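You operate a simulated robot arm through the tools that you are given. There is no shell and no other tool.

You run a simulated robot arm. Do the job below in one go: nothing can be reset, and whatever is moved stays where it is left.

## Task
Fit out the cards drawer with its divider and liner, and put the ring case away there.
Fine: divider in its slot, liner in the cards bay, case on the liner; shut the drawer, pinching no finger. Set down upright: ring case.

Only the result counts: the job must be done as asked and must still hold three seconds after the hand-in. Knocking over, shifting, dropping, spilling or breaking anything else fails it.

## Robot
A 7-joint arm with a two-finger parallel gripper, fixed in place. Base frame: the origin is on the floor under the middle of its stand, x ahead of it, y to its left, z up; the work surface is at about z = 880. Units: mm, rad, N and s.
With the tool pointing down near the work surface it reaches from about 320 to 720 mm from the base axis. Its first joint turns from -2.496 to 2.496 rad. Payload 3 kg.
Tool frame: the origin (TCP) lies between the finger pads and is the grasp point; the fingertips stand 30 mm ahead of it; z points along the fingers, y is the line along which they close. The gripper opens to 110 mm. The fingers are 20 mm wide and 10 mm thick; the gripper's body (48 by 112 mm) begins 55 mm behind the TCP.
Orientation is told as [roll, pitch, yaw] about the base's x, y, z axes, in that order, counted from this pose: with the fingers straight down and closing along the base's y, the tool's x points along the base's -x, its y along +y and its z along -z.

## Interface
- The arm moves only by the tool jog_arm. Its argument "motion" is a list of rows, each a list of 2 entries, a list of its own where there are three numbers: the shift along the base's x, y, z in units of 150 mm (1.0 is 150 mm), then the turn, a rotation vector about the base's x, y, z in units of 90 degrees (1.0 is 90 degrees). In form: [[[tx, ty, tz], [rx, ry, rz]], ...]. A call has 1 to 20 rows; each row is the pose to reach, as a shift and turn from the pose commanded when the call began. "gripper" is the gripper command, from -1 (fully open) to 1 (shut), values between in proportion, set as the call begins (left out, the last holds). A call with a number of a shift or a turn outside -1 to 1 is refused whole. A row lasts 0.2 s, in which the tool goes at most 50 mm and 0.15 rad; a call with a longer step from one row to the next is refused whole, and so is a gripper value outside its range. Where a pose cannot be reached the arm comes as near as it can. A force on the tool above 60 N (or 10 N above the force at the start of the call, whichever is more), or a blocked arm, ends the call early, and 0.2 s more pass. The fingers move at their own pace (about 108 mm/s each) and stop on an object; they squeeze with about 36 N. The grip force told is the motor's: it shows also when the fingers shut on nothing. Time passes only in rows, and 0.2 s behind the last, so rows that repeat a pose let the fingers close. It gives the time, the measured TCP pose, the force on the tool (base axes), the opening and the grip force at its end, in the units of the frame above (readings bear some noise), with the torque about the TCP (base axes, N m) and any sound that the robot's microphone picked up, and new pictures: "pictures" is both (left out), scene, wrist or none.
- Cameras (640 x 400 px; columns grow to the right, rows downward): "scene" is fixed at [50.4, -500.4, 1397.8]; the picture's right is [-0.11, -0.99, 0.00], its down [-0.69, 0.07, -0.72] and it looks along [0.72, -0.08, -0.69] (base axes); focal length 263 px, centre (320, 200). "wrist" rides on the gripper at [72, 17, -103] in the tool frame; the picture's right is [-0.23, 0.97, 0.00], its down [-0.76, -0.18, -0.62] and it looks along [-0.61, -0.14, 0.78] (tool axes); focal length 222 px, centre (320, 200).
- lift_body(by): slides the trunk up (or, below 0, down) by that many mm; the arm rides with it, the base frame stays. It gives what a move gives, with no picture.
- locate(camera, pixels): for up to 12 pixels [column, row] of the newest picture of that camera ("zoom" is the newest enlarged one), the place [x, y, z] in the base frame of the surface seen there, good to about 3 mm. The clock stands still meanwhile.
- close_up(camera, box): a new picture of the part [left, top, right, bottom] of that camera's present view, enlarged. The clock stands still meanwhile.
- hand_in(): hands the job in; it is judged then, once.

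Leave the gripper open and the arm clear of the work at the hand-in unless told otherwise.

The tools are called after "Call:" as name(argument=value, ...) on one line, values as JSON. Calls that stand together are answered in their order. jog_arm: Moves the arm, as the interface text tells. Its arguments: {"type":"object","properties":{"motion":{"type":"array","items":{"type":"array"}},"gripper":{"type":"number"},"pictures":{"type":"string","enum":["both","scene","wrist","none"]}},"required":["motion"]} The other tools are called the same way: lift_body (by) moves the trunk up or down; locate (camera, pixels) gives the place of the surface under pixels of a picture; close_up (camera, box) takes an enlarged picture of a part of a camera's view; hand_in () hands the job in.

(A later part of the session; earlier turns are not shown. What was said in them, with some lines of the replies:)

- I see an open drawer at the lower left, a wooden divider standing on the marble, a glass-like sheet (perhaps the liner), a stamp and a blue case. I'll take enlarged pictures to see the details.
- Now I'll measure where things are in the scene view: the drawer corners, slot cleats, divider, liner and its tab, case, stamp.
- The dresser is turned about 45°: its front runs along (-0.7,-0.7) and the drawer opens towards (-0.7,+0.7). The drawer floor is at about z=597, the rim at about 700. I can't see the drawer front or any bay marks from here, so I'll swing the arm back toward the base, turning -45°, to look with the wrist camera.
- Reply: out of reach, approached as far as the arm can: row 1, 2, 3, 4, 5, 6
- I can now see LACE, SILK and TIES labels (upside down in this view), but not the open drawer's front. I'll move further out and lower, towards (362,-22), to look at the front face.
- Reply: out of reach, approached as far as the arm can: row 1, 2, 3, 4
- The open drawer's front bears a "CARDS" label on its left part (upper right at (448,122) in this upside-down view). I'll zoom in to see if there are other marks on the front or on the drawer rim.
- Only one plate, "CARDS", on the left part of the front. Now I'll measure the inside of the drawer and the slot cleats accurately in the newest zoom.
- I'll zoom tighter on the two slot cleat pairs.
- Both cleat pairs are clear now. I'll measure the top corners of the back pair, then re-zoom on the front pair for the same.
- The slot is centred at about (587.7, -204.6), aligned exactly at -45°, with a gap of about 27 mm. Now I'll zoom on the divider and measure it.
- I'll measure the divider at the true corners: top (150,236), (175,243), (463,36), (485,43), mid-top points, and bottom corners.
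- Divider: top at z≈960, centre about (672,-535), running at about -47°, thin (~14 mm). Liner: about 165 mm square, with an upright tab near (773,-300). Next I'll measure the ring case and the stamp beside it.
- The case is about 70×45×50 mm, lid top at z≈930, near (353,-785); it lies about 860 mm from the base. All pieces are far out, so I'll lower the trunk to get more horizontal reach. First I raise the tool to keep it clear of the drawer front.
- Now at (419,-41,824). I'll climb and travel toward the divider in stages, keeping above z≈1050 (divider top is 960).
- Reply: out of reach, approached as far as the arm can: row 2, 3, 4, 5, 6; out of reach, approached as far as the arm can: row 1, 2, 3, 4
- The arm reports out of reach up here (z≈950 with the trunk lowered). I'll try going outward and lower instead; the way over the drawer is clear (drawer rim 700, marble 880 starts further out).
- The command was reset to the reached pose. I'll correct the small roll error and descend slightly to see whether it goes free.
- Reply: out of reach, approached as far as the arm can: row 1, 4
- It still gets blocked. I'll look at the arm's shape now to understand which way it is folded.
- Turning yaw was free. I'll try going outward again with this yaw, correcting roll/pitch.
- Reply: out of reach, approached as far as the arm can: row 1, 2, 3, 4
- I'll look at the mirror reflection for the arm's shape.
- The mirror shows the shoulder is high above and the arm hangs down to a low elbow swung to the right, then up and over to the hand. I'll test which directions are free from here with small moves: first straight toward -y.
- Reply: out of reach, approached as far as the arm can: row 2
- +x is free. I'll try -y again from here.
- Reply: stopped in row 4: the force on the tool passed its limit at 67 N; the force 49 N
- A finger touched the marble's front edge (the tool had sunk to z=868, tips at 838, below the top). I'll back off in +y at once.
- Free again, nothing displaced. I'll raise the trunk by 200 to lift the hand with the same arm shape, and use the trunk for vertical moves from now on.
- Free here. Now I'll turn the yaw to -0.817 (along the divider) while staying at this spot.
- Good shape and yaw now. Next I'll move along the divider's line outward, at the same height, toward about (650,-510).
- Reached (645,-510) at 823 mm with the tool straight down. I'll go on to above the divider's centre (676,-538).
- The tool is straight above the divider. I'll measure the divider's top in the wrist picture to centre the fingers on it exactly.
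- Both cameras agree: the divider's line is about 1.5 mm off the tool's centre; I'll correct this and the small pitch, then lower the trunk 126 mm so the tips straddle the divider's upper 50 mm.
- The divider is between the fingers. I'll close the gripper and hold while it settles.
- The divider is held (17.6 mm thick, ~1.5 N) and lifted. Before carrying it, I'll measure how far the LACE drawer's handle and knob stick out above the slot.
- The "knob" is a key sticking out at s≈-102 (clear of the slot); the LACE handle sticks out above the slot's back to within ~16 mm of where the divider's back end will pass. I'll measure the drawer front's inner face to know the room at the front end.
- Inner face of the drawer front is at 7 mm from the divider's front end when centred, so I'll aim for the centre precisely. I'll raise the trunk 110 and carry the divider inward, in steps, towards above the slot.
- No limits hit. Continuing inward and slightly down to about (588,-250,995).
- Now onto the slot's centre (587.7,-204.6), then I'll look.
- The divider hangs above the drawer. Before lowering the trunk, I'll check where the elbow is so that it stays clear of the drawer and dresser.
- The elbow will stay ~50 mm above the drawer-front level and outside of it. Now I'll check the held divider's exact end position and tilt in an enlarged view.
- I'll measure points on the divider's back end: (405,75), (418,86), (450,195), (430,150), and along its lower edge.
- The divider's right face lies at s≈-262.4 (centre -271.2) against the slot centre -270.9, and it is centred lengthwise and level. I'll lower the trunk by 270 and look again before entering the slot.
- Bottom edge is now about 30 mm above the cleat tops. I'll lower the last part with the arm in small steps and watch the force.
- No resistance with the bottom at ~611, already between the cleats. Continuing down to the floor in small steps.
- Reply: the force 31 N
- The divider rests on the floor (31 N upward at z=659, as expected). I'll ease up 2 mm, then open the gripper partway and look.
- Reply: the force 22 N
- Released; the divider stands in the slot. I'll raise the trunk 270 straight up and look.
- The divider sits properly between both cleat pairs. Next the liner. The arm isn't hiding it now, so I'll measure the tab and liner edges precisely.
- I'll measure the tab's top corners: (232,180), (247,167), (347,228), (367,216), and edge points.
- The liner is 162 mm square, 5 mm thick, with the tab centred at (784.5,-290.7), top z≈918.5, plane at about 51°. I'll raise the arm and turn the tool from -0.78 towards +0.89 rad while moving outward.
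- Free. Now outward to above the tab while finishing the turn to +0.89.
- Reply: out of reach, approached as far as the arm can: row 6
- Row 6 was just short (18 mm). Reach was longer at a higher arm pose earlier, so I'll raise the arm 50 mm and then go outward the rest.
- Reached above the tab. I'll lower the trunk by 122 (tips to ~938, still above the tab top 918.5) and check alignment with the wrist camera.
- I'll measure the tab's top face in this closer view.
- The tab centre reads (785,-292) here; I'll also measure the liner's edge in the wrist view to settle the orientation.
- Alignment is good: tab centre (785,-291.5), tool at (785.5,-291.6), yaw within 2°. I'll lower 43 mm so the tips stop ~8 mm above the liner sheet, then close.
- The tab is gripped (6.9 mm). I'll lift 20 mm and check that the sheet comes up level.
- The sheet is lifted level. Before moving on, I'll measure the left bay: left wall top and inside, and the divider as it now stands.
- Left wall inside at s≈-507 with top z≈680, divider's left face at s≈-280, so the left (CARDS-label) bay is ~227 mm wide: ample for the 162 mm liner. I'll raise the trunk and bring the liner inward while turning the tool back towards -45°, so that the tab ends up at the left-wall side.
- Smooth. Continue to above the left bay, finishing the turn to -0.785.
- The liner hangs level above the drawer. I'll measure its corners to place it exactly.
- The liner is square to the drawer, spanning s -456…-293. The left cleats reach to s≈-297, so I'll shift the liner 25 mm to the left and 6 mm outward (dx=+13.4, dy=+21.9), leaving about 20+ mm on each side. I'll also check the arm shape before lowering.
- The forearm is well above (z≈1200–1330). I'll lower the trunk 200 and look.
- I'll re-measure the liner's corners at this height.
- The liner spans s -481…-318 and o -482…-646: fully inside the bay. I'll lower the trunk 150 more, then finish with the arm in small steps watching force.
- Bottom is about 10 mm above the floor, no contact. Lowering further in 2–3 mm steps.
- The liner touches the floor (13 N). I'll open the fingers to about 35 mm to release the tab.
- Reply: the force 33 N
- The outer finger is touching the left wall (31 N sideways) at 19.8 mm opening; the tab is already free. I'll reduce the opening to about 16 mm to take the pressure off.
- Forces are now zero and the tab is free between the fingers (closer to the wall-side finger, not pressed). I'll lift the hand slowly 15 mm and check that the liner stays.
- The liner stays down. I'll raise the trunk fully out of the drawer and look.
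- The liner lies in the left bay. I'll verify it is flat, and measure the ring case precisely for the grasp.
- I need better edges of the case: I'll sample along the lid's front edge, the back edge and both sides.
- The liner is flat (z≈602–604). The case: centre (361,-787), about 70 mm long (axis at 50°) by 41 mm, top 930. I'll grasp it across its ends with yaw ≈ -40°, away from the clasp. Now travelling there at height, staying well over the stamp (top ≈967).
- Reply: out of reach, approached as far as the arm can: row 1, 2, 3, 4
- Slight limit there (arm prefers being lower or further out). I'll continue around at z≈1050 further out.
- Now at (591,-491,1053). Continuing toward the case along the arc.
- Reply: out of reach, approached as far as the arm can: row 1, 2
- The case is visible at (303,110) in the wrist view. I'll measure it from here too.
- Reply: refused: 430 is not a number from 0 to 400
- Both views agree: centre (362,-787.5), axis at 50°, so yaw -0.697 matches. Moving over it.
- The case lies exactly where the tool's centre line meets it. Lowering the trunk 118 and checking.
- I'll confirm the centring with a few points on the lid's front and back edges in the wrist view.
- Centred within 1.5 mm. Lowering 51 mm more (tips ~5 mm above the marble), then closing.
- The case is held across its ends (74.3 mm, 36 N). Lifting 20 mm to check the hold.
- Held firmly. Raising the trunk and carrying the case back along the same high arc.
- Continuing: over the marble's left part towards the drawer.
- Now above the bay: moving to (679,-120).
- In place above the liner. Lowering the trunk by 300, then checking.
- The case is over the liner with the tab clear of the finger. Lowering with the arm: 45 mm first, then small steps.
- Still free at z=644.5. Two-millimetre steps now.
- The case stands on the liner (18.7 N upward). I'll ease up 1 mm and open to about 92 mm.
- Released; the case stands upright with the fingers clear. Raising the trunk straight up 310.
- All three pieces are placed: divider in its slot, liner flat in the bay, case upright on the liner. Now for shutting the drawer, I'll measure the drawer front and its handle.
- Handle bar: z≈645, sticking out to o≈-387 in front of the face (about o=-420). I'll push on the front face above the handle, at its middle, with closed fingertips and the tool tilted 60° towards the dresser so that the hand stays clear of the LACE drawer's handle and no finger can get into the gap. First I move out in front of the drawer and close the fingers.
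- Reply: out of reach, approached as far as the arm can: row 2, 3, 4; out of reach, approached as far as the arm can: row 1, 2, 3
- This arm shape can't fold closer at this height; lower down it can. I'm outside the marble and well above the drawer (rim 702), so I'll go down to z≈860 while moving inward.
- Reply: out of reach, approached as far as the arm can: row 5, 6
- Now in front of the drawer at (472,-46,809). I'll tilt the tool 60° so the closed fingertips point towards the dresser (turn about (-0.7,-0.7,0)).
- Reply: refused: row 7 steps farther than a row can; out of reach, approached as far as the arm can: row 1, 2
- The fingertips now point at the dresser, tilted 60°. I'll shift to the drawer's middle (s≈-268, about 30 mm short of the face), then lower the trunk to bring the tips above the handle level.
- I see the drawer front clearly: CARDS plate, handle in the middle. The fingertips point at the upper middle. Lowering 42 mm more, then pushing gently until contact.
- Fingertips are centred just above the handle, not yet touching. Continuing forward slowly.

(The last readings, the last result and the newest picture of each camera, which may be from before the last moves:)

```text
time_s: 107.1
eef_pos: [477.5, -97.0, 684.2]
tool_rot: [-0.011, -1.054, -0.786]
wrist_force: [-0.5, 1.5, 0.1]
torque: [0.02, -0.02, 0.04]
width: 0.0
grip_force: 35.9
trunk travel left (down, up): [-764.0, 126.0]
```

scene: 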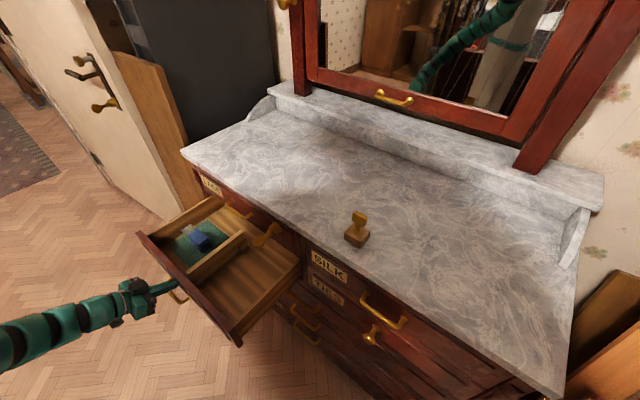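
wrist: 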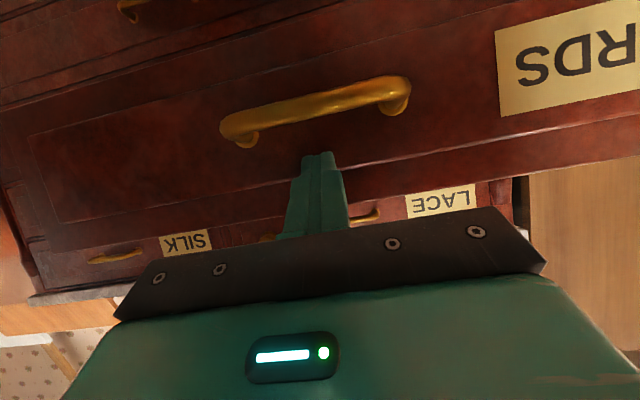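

The drawer has begun to slide with hardly any force (1.5 N). I'll keep pushing slowly, about 10 mm per step.

Call:
jog_arm(motion=[[[0.04, -0.04, 0], [0, 0, 0]], [[0.08, -0.08, 0], [0, 0, 0]], [[0.12, -0.12, 0], [0, 0, 0]], [[0.16, -0.16, 0], [0, 0, 0]], [[0.2, -0.2, 0], [0, 0, 0]], [[0.24, -0.24, 0], [0, 0, 0]], [[0.28, -0.28, 0], [0, 0, 0]], [[0.32, -0.32, 0], [0, 0, 0]], [[0.36, -0.36, 0], [0, 0, 0]], [[0.4, -0.4, 0], [0, 0, 0]]], pictures="both")

Call:
close_up(camera="scene", box=[140, 180, 310, 330])

```text
time_s: 109.3
eef_pos: [537.1, -155.4, 685.3]
tool_rot: [-0.008, -1.053, -0.788]
wrist_force: [0.6, 0.0, -0.2]
torque: [0.01, 0.02, -0.01]
width: 0.1
grip_force: 35.7
trunk travel left (down, up): [-764.0, 126.0]
```

scene: 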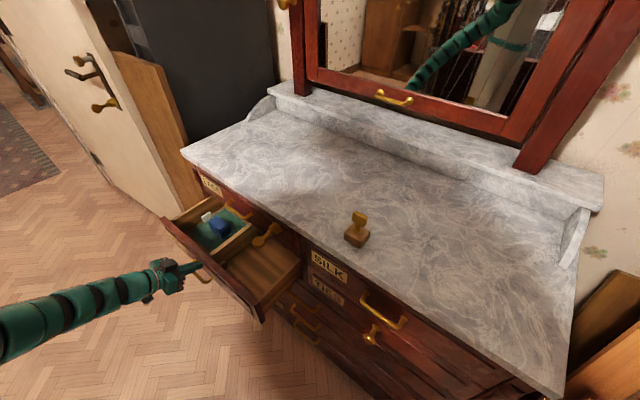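
wrist: 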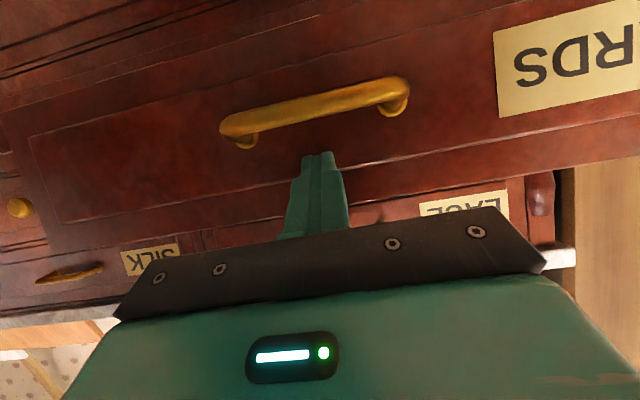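

```text
2.67 times, centred on (225, 255) of scene
```

zoom: 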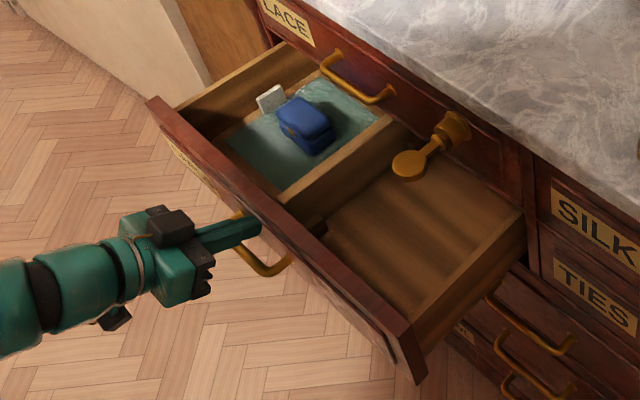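

The drawer is sliding straight, with case, liner and divider undisturbed. Continuing at the same slow pace.

Call:
jog_arm(motion=[[[0.04, -0.04, 0], [0, 0, 0]], [[0.08, -0.08, 0], [0, 0, 0]], [[0.12, -0.12, 0], [0, 0, 0]], [[0.16, -0.16, 0], [0, 0, 0]], [[0.2, -0.2, 0], [0, 0, 0]], [[0.24, -0.24, 0], [0, 0, 0]], [[0.28, -0.28, 0], [0, 0, 0]], [[0.32, -0.32, 0], [0, 0, 0]], [[0.36, -0.36, 0], [0, 0, 0]], [[0.4, -0.4, 0], [0, 0, 0]]], pictures="both")

Call:
close_up(camera="scene", box=[140, 160, 310, 310])

```text
time_s: 111.5
eef_pos: [597.5, -217.4, 685.7]
tool_rot: [-0.009, -1.051, -0.784]
wrist_force: [0.3, -0.9, -0.3]
torque: [-0.02, 0.0, 0.01]
width: 0.1
grip_force: 36.1
trunk travel left (down, up): [-764.0, 126.0]
```

scene: 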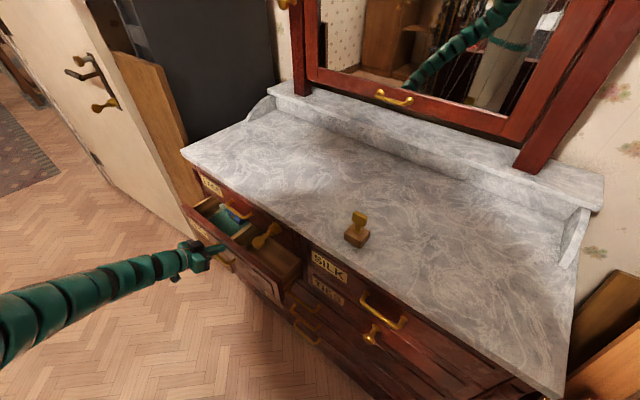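
wrist: 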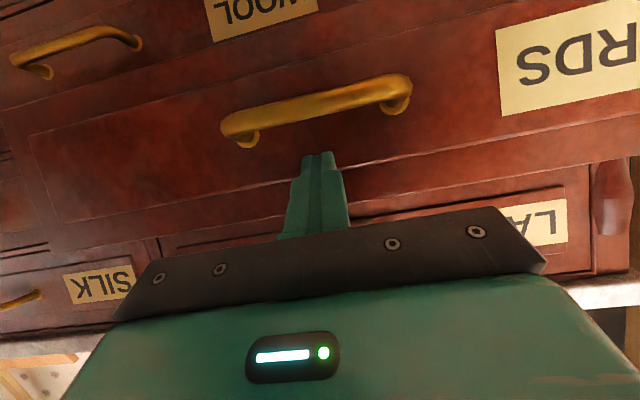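

```text
2.67 times, centred on (225, 235) of scene
```

zoom: 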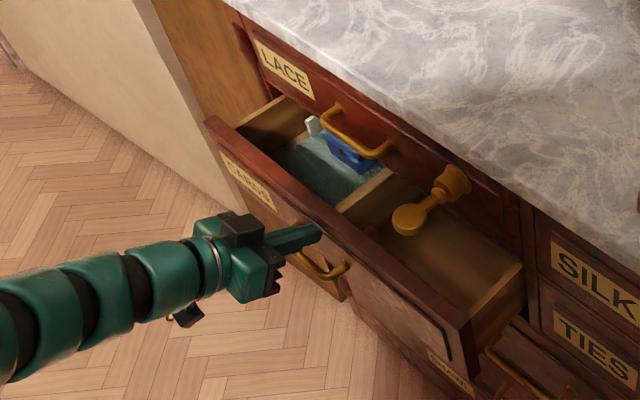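

About 100 mm to go. Continuing, then slower near the end.

Call:
jog_arm(motion=[[[0.04, -0.04, 0], [0, 0, 0]], [[0.08, -0.08, 0], [0, 0, 0]], [[0.12, -0.12, 0], [0, 0, 0]], [[0.16, -0.16, 0], [0, 0, 0]], [[0.2, -0.2, 0], [0, 0, 0]], [[0.24, -0.24, 0], [0, 0, 0]], [[0.28, -0.28, 0], [0, 0, 0]], [[0.32, -0.32, 0], [0, 0, 0]]], pictures="both")

Call:
close_up(camera="scene", box=[170, 150, 320, 290])

```text
time_s: 113.3
eef_pos: [646.1, -263.3, 685.3]
tool_rot: [-0.005, -1.053, -0.789]
wrist_force: [-0.4, 0.5, 0.6]
torque: [-0.02, 0.0, -0.02]
width: 0.0
grip_force: 36.0
trunk travel left (down, up): [-764.0, 126.0]
```

scene: 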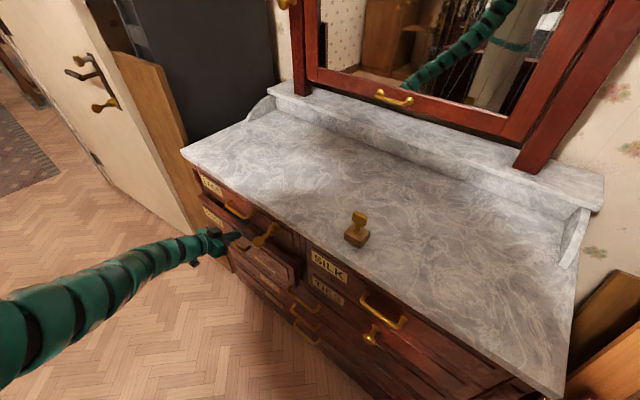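
wrist: 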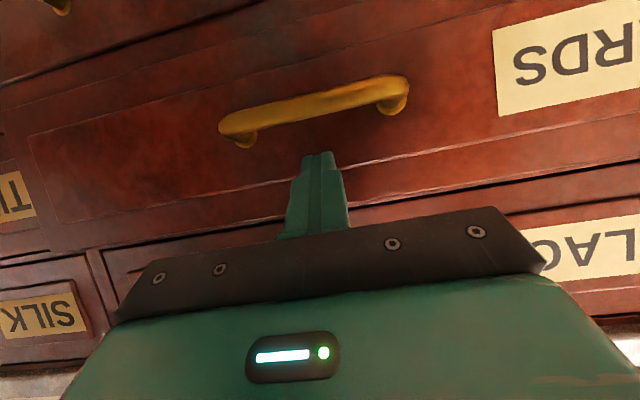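

```text
2.86 times, centred on (245, 220) of scene
```

zoom: 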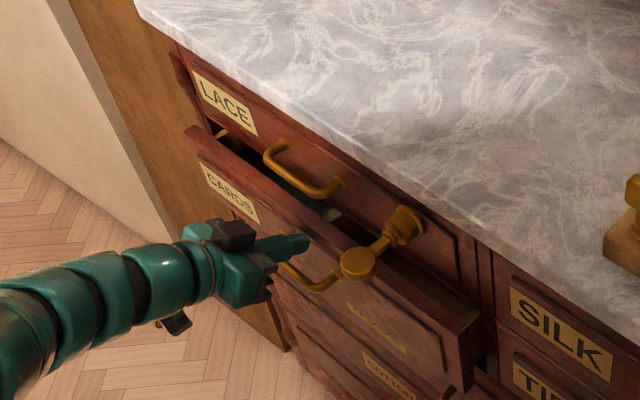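

Around 35 mm left. Pushing in 4 mm steps; the motion stops itself if the force rises.

Call:
jog_arm(motion=[[[0.02, -0.02, 0], [0, 0, 0]], [[0.04, -0.04, 0], [0, 0, 0]], [[0.06, -0.06, 0], [0, 0, 0]], [[0.08, -0.08, 0], [0, 0, 0]], [[0.1, -0.1, 0], [0, 0, 0]], [[0.12, -0.12, 0], [0, 0, 0]]], pictures="both")

Call:
close_up(camera="scene", box=[180, 160, 320, 290])

```text
time_s: 114.7
eef_pos: [663.7, -283.4, 683.3]
tool_rot: [-0.01, -1.055, -0.786]
wrist_force: [-1.2, 1.2, 1.5]
torque: [-0.06, -0.03, 0.02]
width: 0.0
grip_force: 35.7
trunk travel left (down, up): [-764.0, 126.0]
```

scene: 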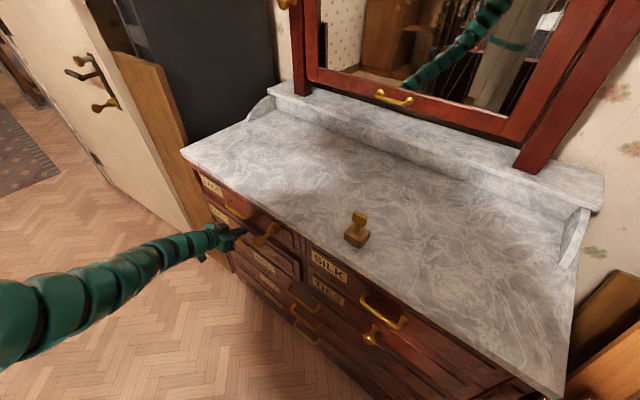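
wrist: 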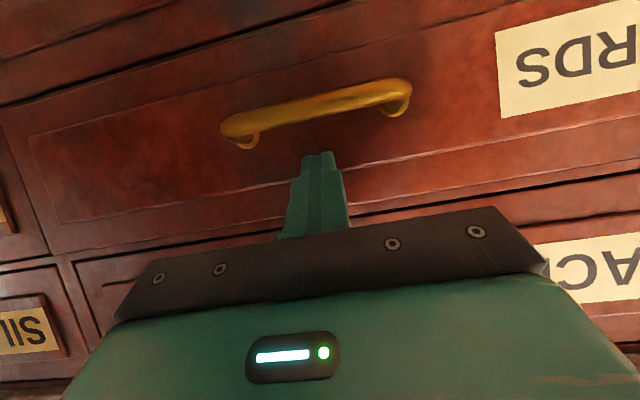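

```text
3.08 times, centred on (250, 225) of scene
```

zoom: 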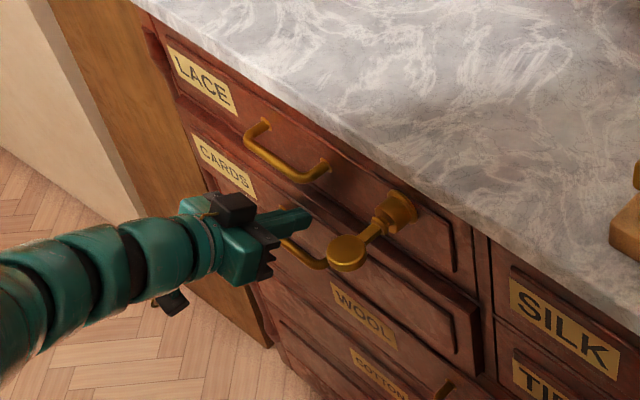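

Nearly flush. A few more 2–3 mm steps until it stops.

Call:
jog_arm(motion=[[[0.012, -0.012, 0], [0, 0, 0]], [[0.024, -0.024, 0], [0, 0, 0]], [[0.036, -0.036, 0], [0, 0, 0]], [[0.048, -0.048, 0], [0, 0, 0]], [[0.06, -0.06, 0], [0, 0, 0]], [[0.072, -0.072, 0], [0, 0, 0]]], pictures="both")

Call:
close_up(camera="scene", box=[180, 160, 320, 290])

```text
time_s: 116.1
eef_pos: [673.3, -290.4, 684.1]
tool_rot: [-0.008, -1.05, -0.785]
wrist_force: [-17.2, 12.6, 1.7]
torque: [0.24, -0.12, -0.06]
width: 0.0
grip_force: 36.2
trunk travel left (down, up): [-764.0, 126.0]
```

scene: 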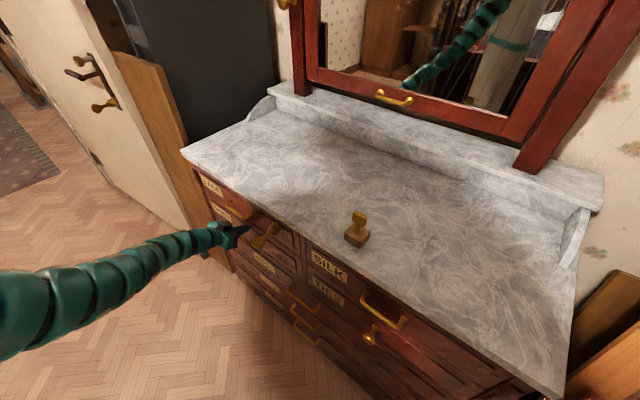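
wrist: 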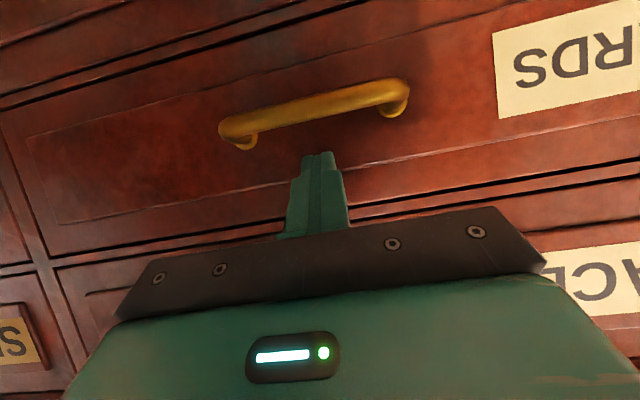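

```text
3.08 times, centred on (250, 225) of scene
```

zoom: 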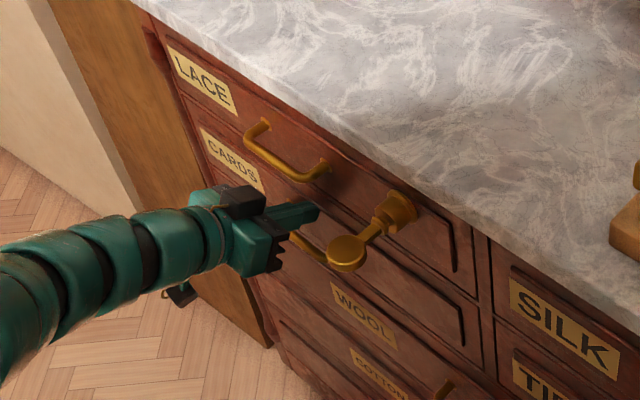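

The force rose to 21 N: it has met its stop and looks flush. One more 3 mm press to be sure it is fully home.

Call:
jog_arm(motion=[[[0.01, -0.01, 0], [0, 0, 0]], [[0.018, -0.018, 0], [0, 0, 0]]], pictures="none")

```text
time_s: 116.9
eef_pos: [674.5, -289.1, 683.1]
tool_rot: [-0.004, -1.045, -0.784]
wrist_force: [-19.7, 16.2, 9.7]
torque: [-0.14, -0.06, -0.07]
width: 0.0
grip_force: 36.0
trunk travel left (down, up): [-764.0, 126.0]
stopped in row 2: the force on the tool passed its limit at 63 N (the readings are from after the stop); the commanded pose is now the measured one
```

Fully shut (63 N at the stop). Now I retreat straight outward, above the handle, slowly at first.

Call:
jog_arm(motion=[[[-0.03, 0.03, 0], [0, 0, 0]], [[-0.1, 0.1, 0], [0, 0, 0]], [[-0.22, 0.22, 0], [0, 0, 0]], [[-0.4, 0.4, 0], [0, 0, 0]], [[-0.6, 0.6, 0], [0, 0, 0]]], pictures="both")

Call:
close_up(camera="scene", box=[170, 150, 320, 290])

```text
time_s: 118.1
eef_pos: [581.9, -202.8, 683.2]
tool_rot: [-0.014, -1.045, -0.783]
wrist_force: [0.4, -0.1, -0.5]
torque: [-0.04, 0.01, 0.02]
width: 0.0
grip_force: 35.9
trunk travel left (down, up): [-764.0, 126.0]
```

scene: 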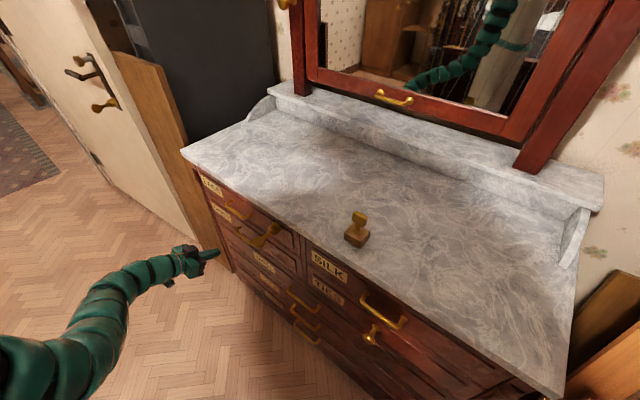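
wrist: 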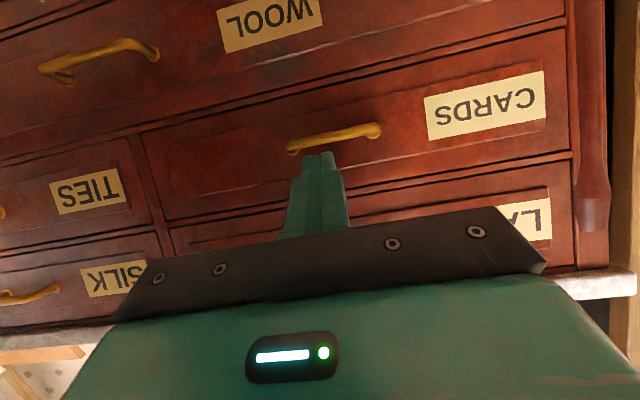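

```text
2.86 times, centred on (245, 220) of scene
```

zoom: 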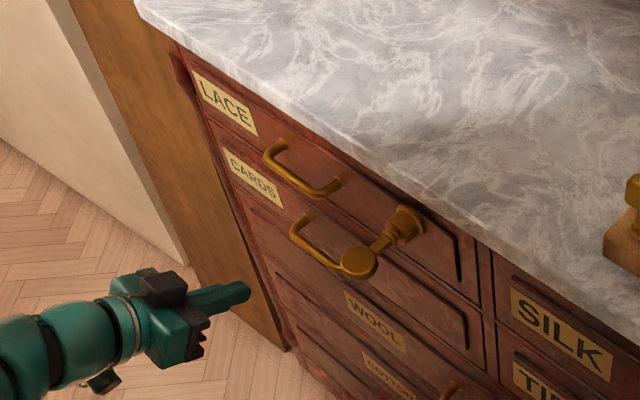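

The CARDS drawer looks flush with the others. I'll verify its face against the neighbours, then back off further with the gripper open.

Call:
locate(camera="zoom", pixels=[[225, 105], [240, 120], [250, 180], [268, 195], [375, 325], [365, 320], [540, 320], [560, 330], [420, 290], [440, 250], [215, 95], [235, 165]])

Call:
jog_arm(motion=[[[-0.2, 0.2, 0.05], [0, 0, 0]], [[-0.4, 0.4, 0.1], [0, 0, 0]], [[-0.5, 0.5, 0.15], [0, 0, 0]], [[-0.5, 0.5, 0.15], [0, 0, 0]]], gripper=-1, pictures="both")

```text
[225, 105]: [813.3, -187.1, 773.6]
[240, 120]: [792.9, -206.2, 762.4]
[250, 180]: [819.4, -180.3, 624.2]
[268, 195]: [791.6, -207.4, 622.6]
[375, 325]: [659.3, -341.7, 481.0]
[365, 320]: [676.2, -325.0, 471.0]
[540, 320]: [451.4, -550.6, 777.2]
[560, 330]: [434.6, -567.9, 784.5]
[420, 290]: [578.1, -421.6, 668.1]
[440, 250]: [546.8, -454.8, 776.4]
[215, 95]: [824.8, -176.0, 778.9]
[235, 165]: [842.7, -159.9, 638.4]
```

```text
time_s: 119.1
eef_pos: [511.4, -127.1, 704.6]
tool_rot: [-0.012, -1.045, -0.784]
wrist_force: [-0.8, 0.3, -1.3]
torque: [0.0, -0.02, -0.03]
width: 110.2
grip_force: 0.0
trunk travel left (down, up): [-764.0, 126.0]
```

scene: 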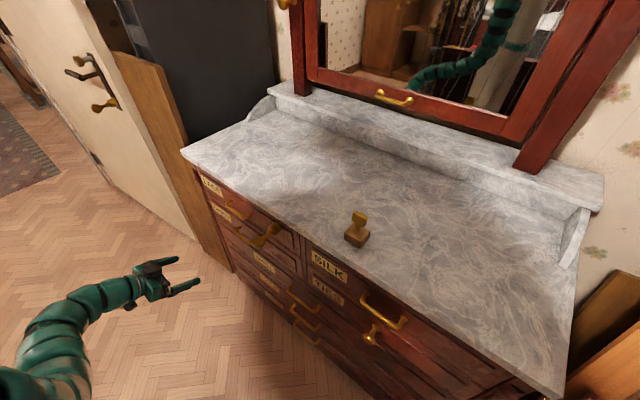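
wrist: 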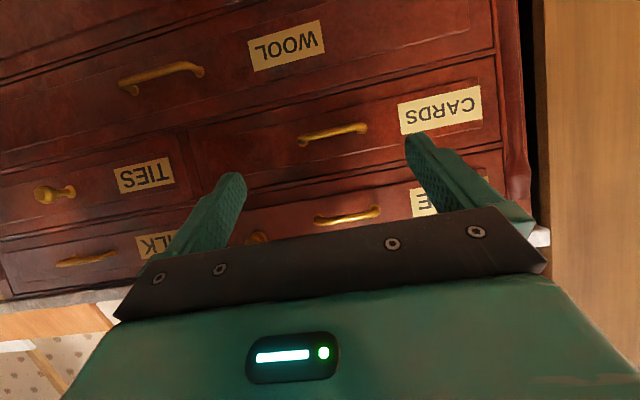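

The CARDS face reads o≈-706.7, level with LACE (-707), WOOL (-708) and SILK (-708.6), so the drawer is fully shut. The stamp stands untouched, the gripper is open, and the arm is clear of the dresser. Handing in.

Call:
hand_in()

```text
The job is handed in.
```

The cards drawer is fitted out and shut, and I have handed the job in. I don't have the judge's verdict.

- **Divider:** it stands in its slot, between both pairs of cleats.
- **Liner:** it lies flat in the left bay, with its tab toward the left wall. The two bays are about the same size and nothing inside marks which is the cards bay. I took it to be the left one because the CARDS plate is on that side of the drawer front.
- **Ring case:** it stands upright on the liner. It was still upright partway through the push, the last time I could see it.
- **Drawer:** it is pushed home against its stop and its face is level with the drawers around it. I pushed with closed fingertips on the outside of the front, so no finger went near the gap.

One slip early on: a gripper finger bumped the front edge of the marble top at about 67 N. I backed off at once and saw nothing moved or marked. The stamp on the marble is still where it was. The gripper is open and the arm is clear of the dresser.
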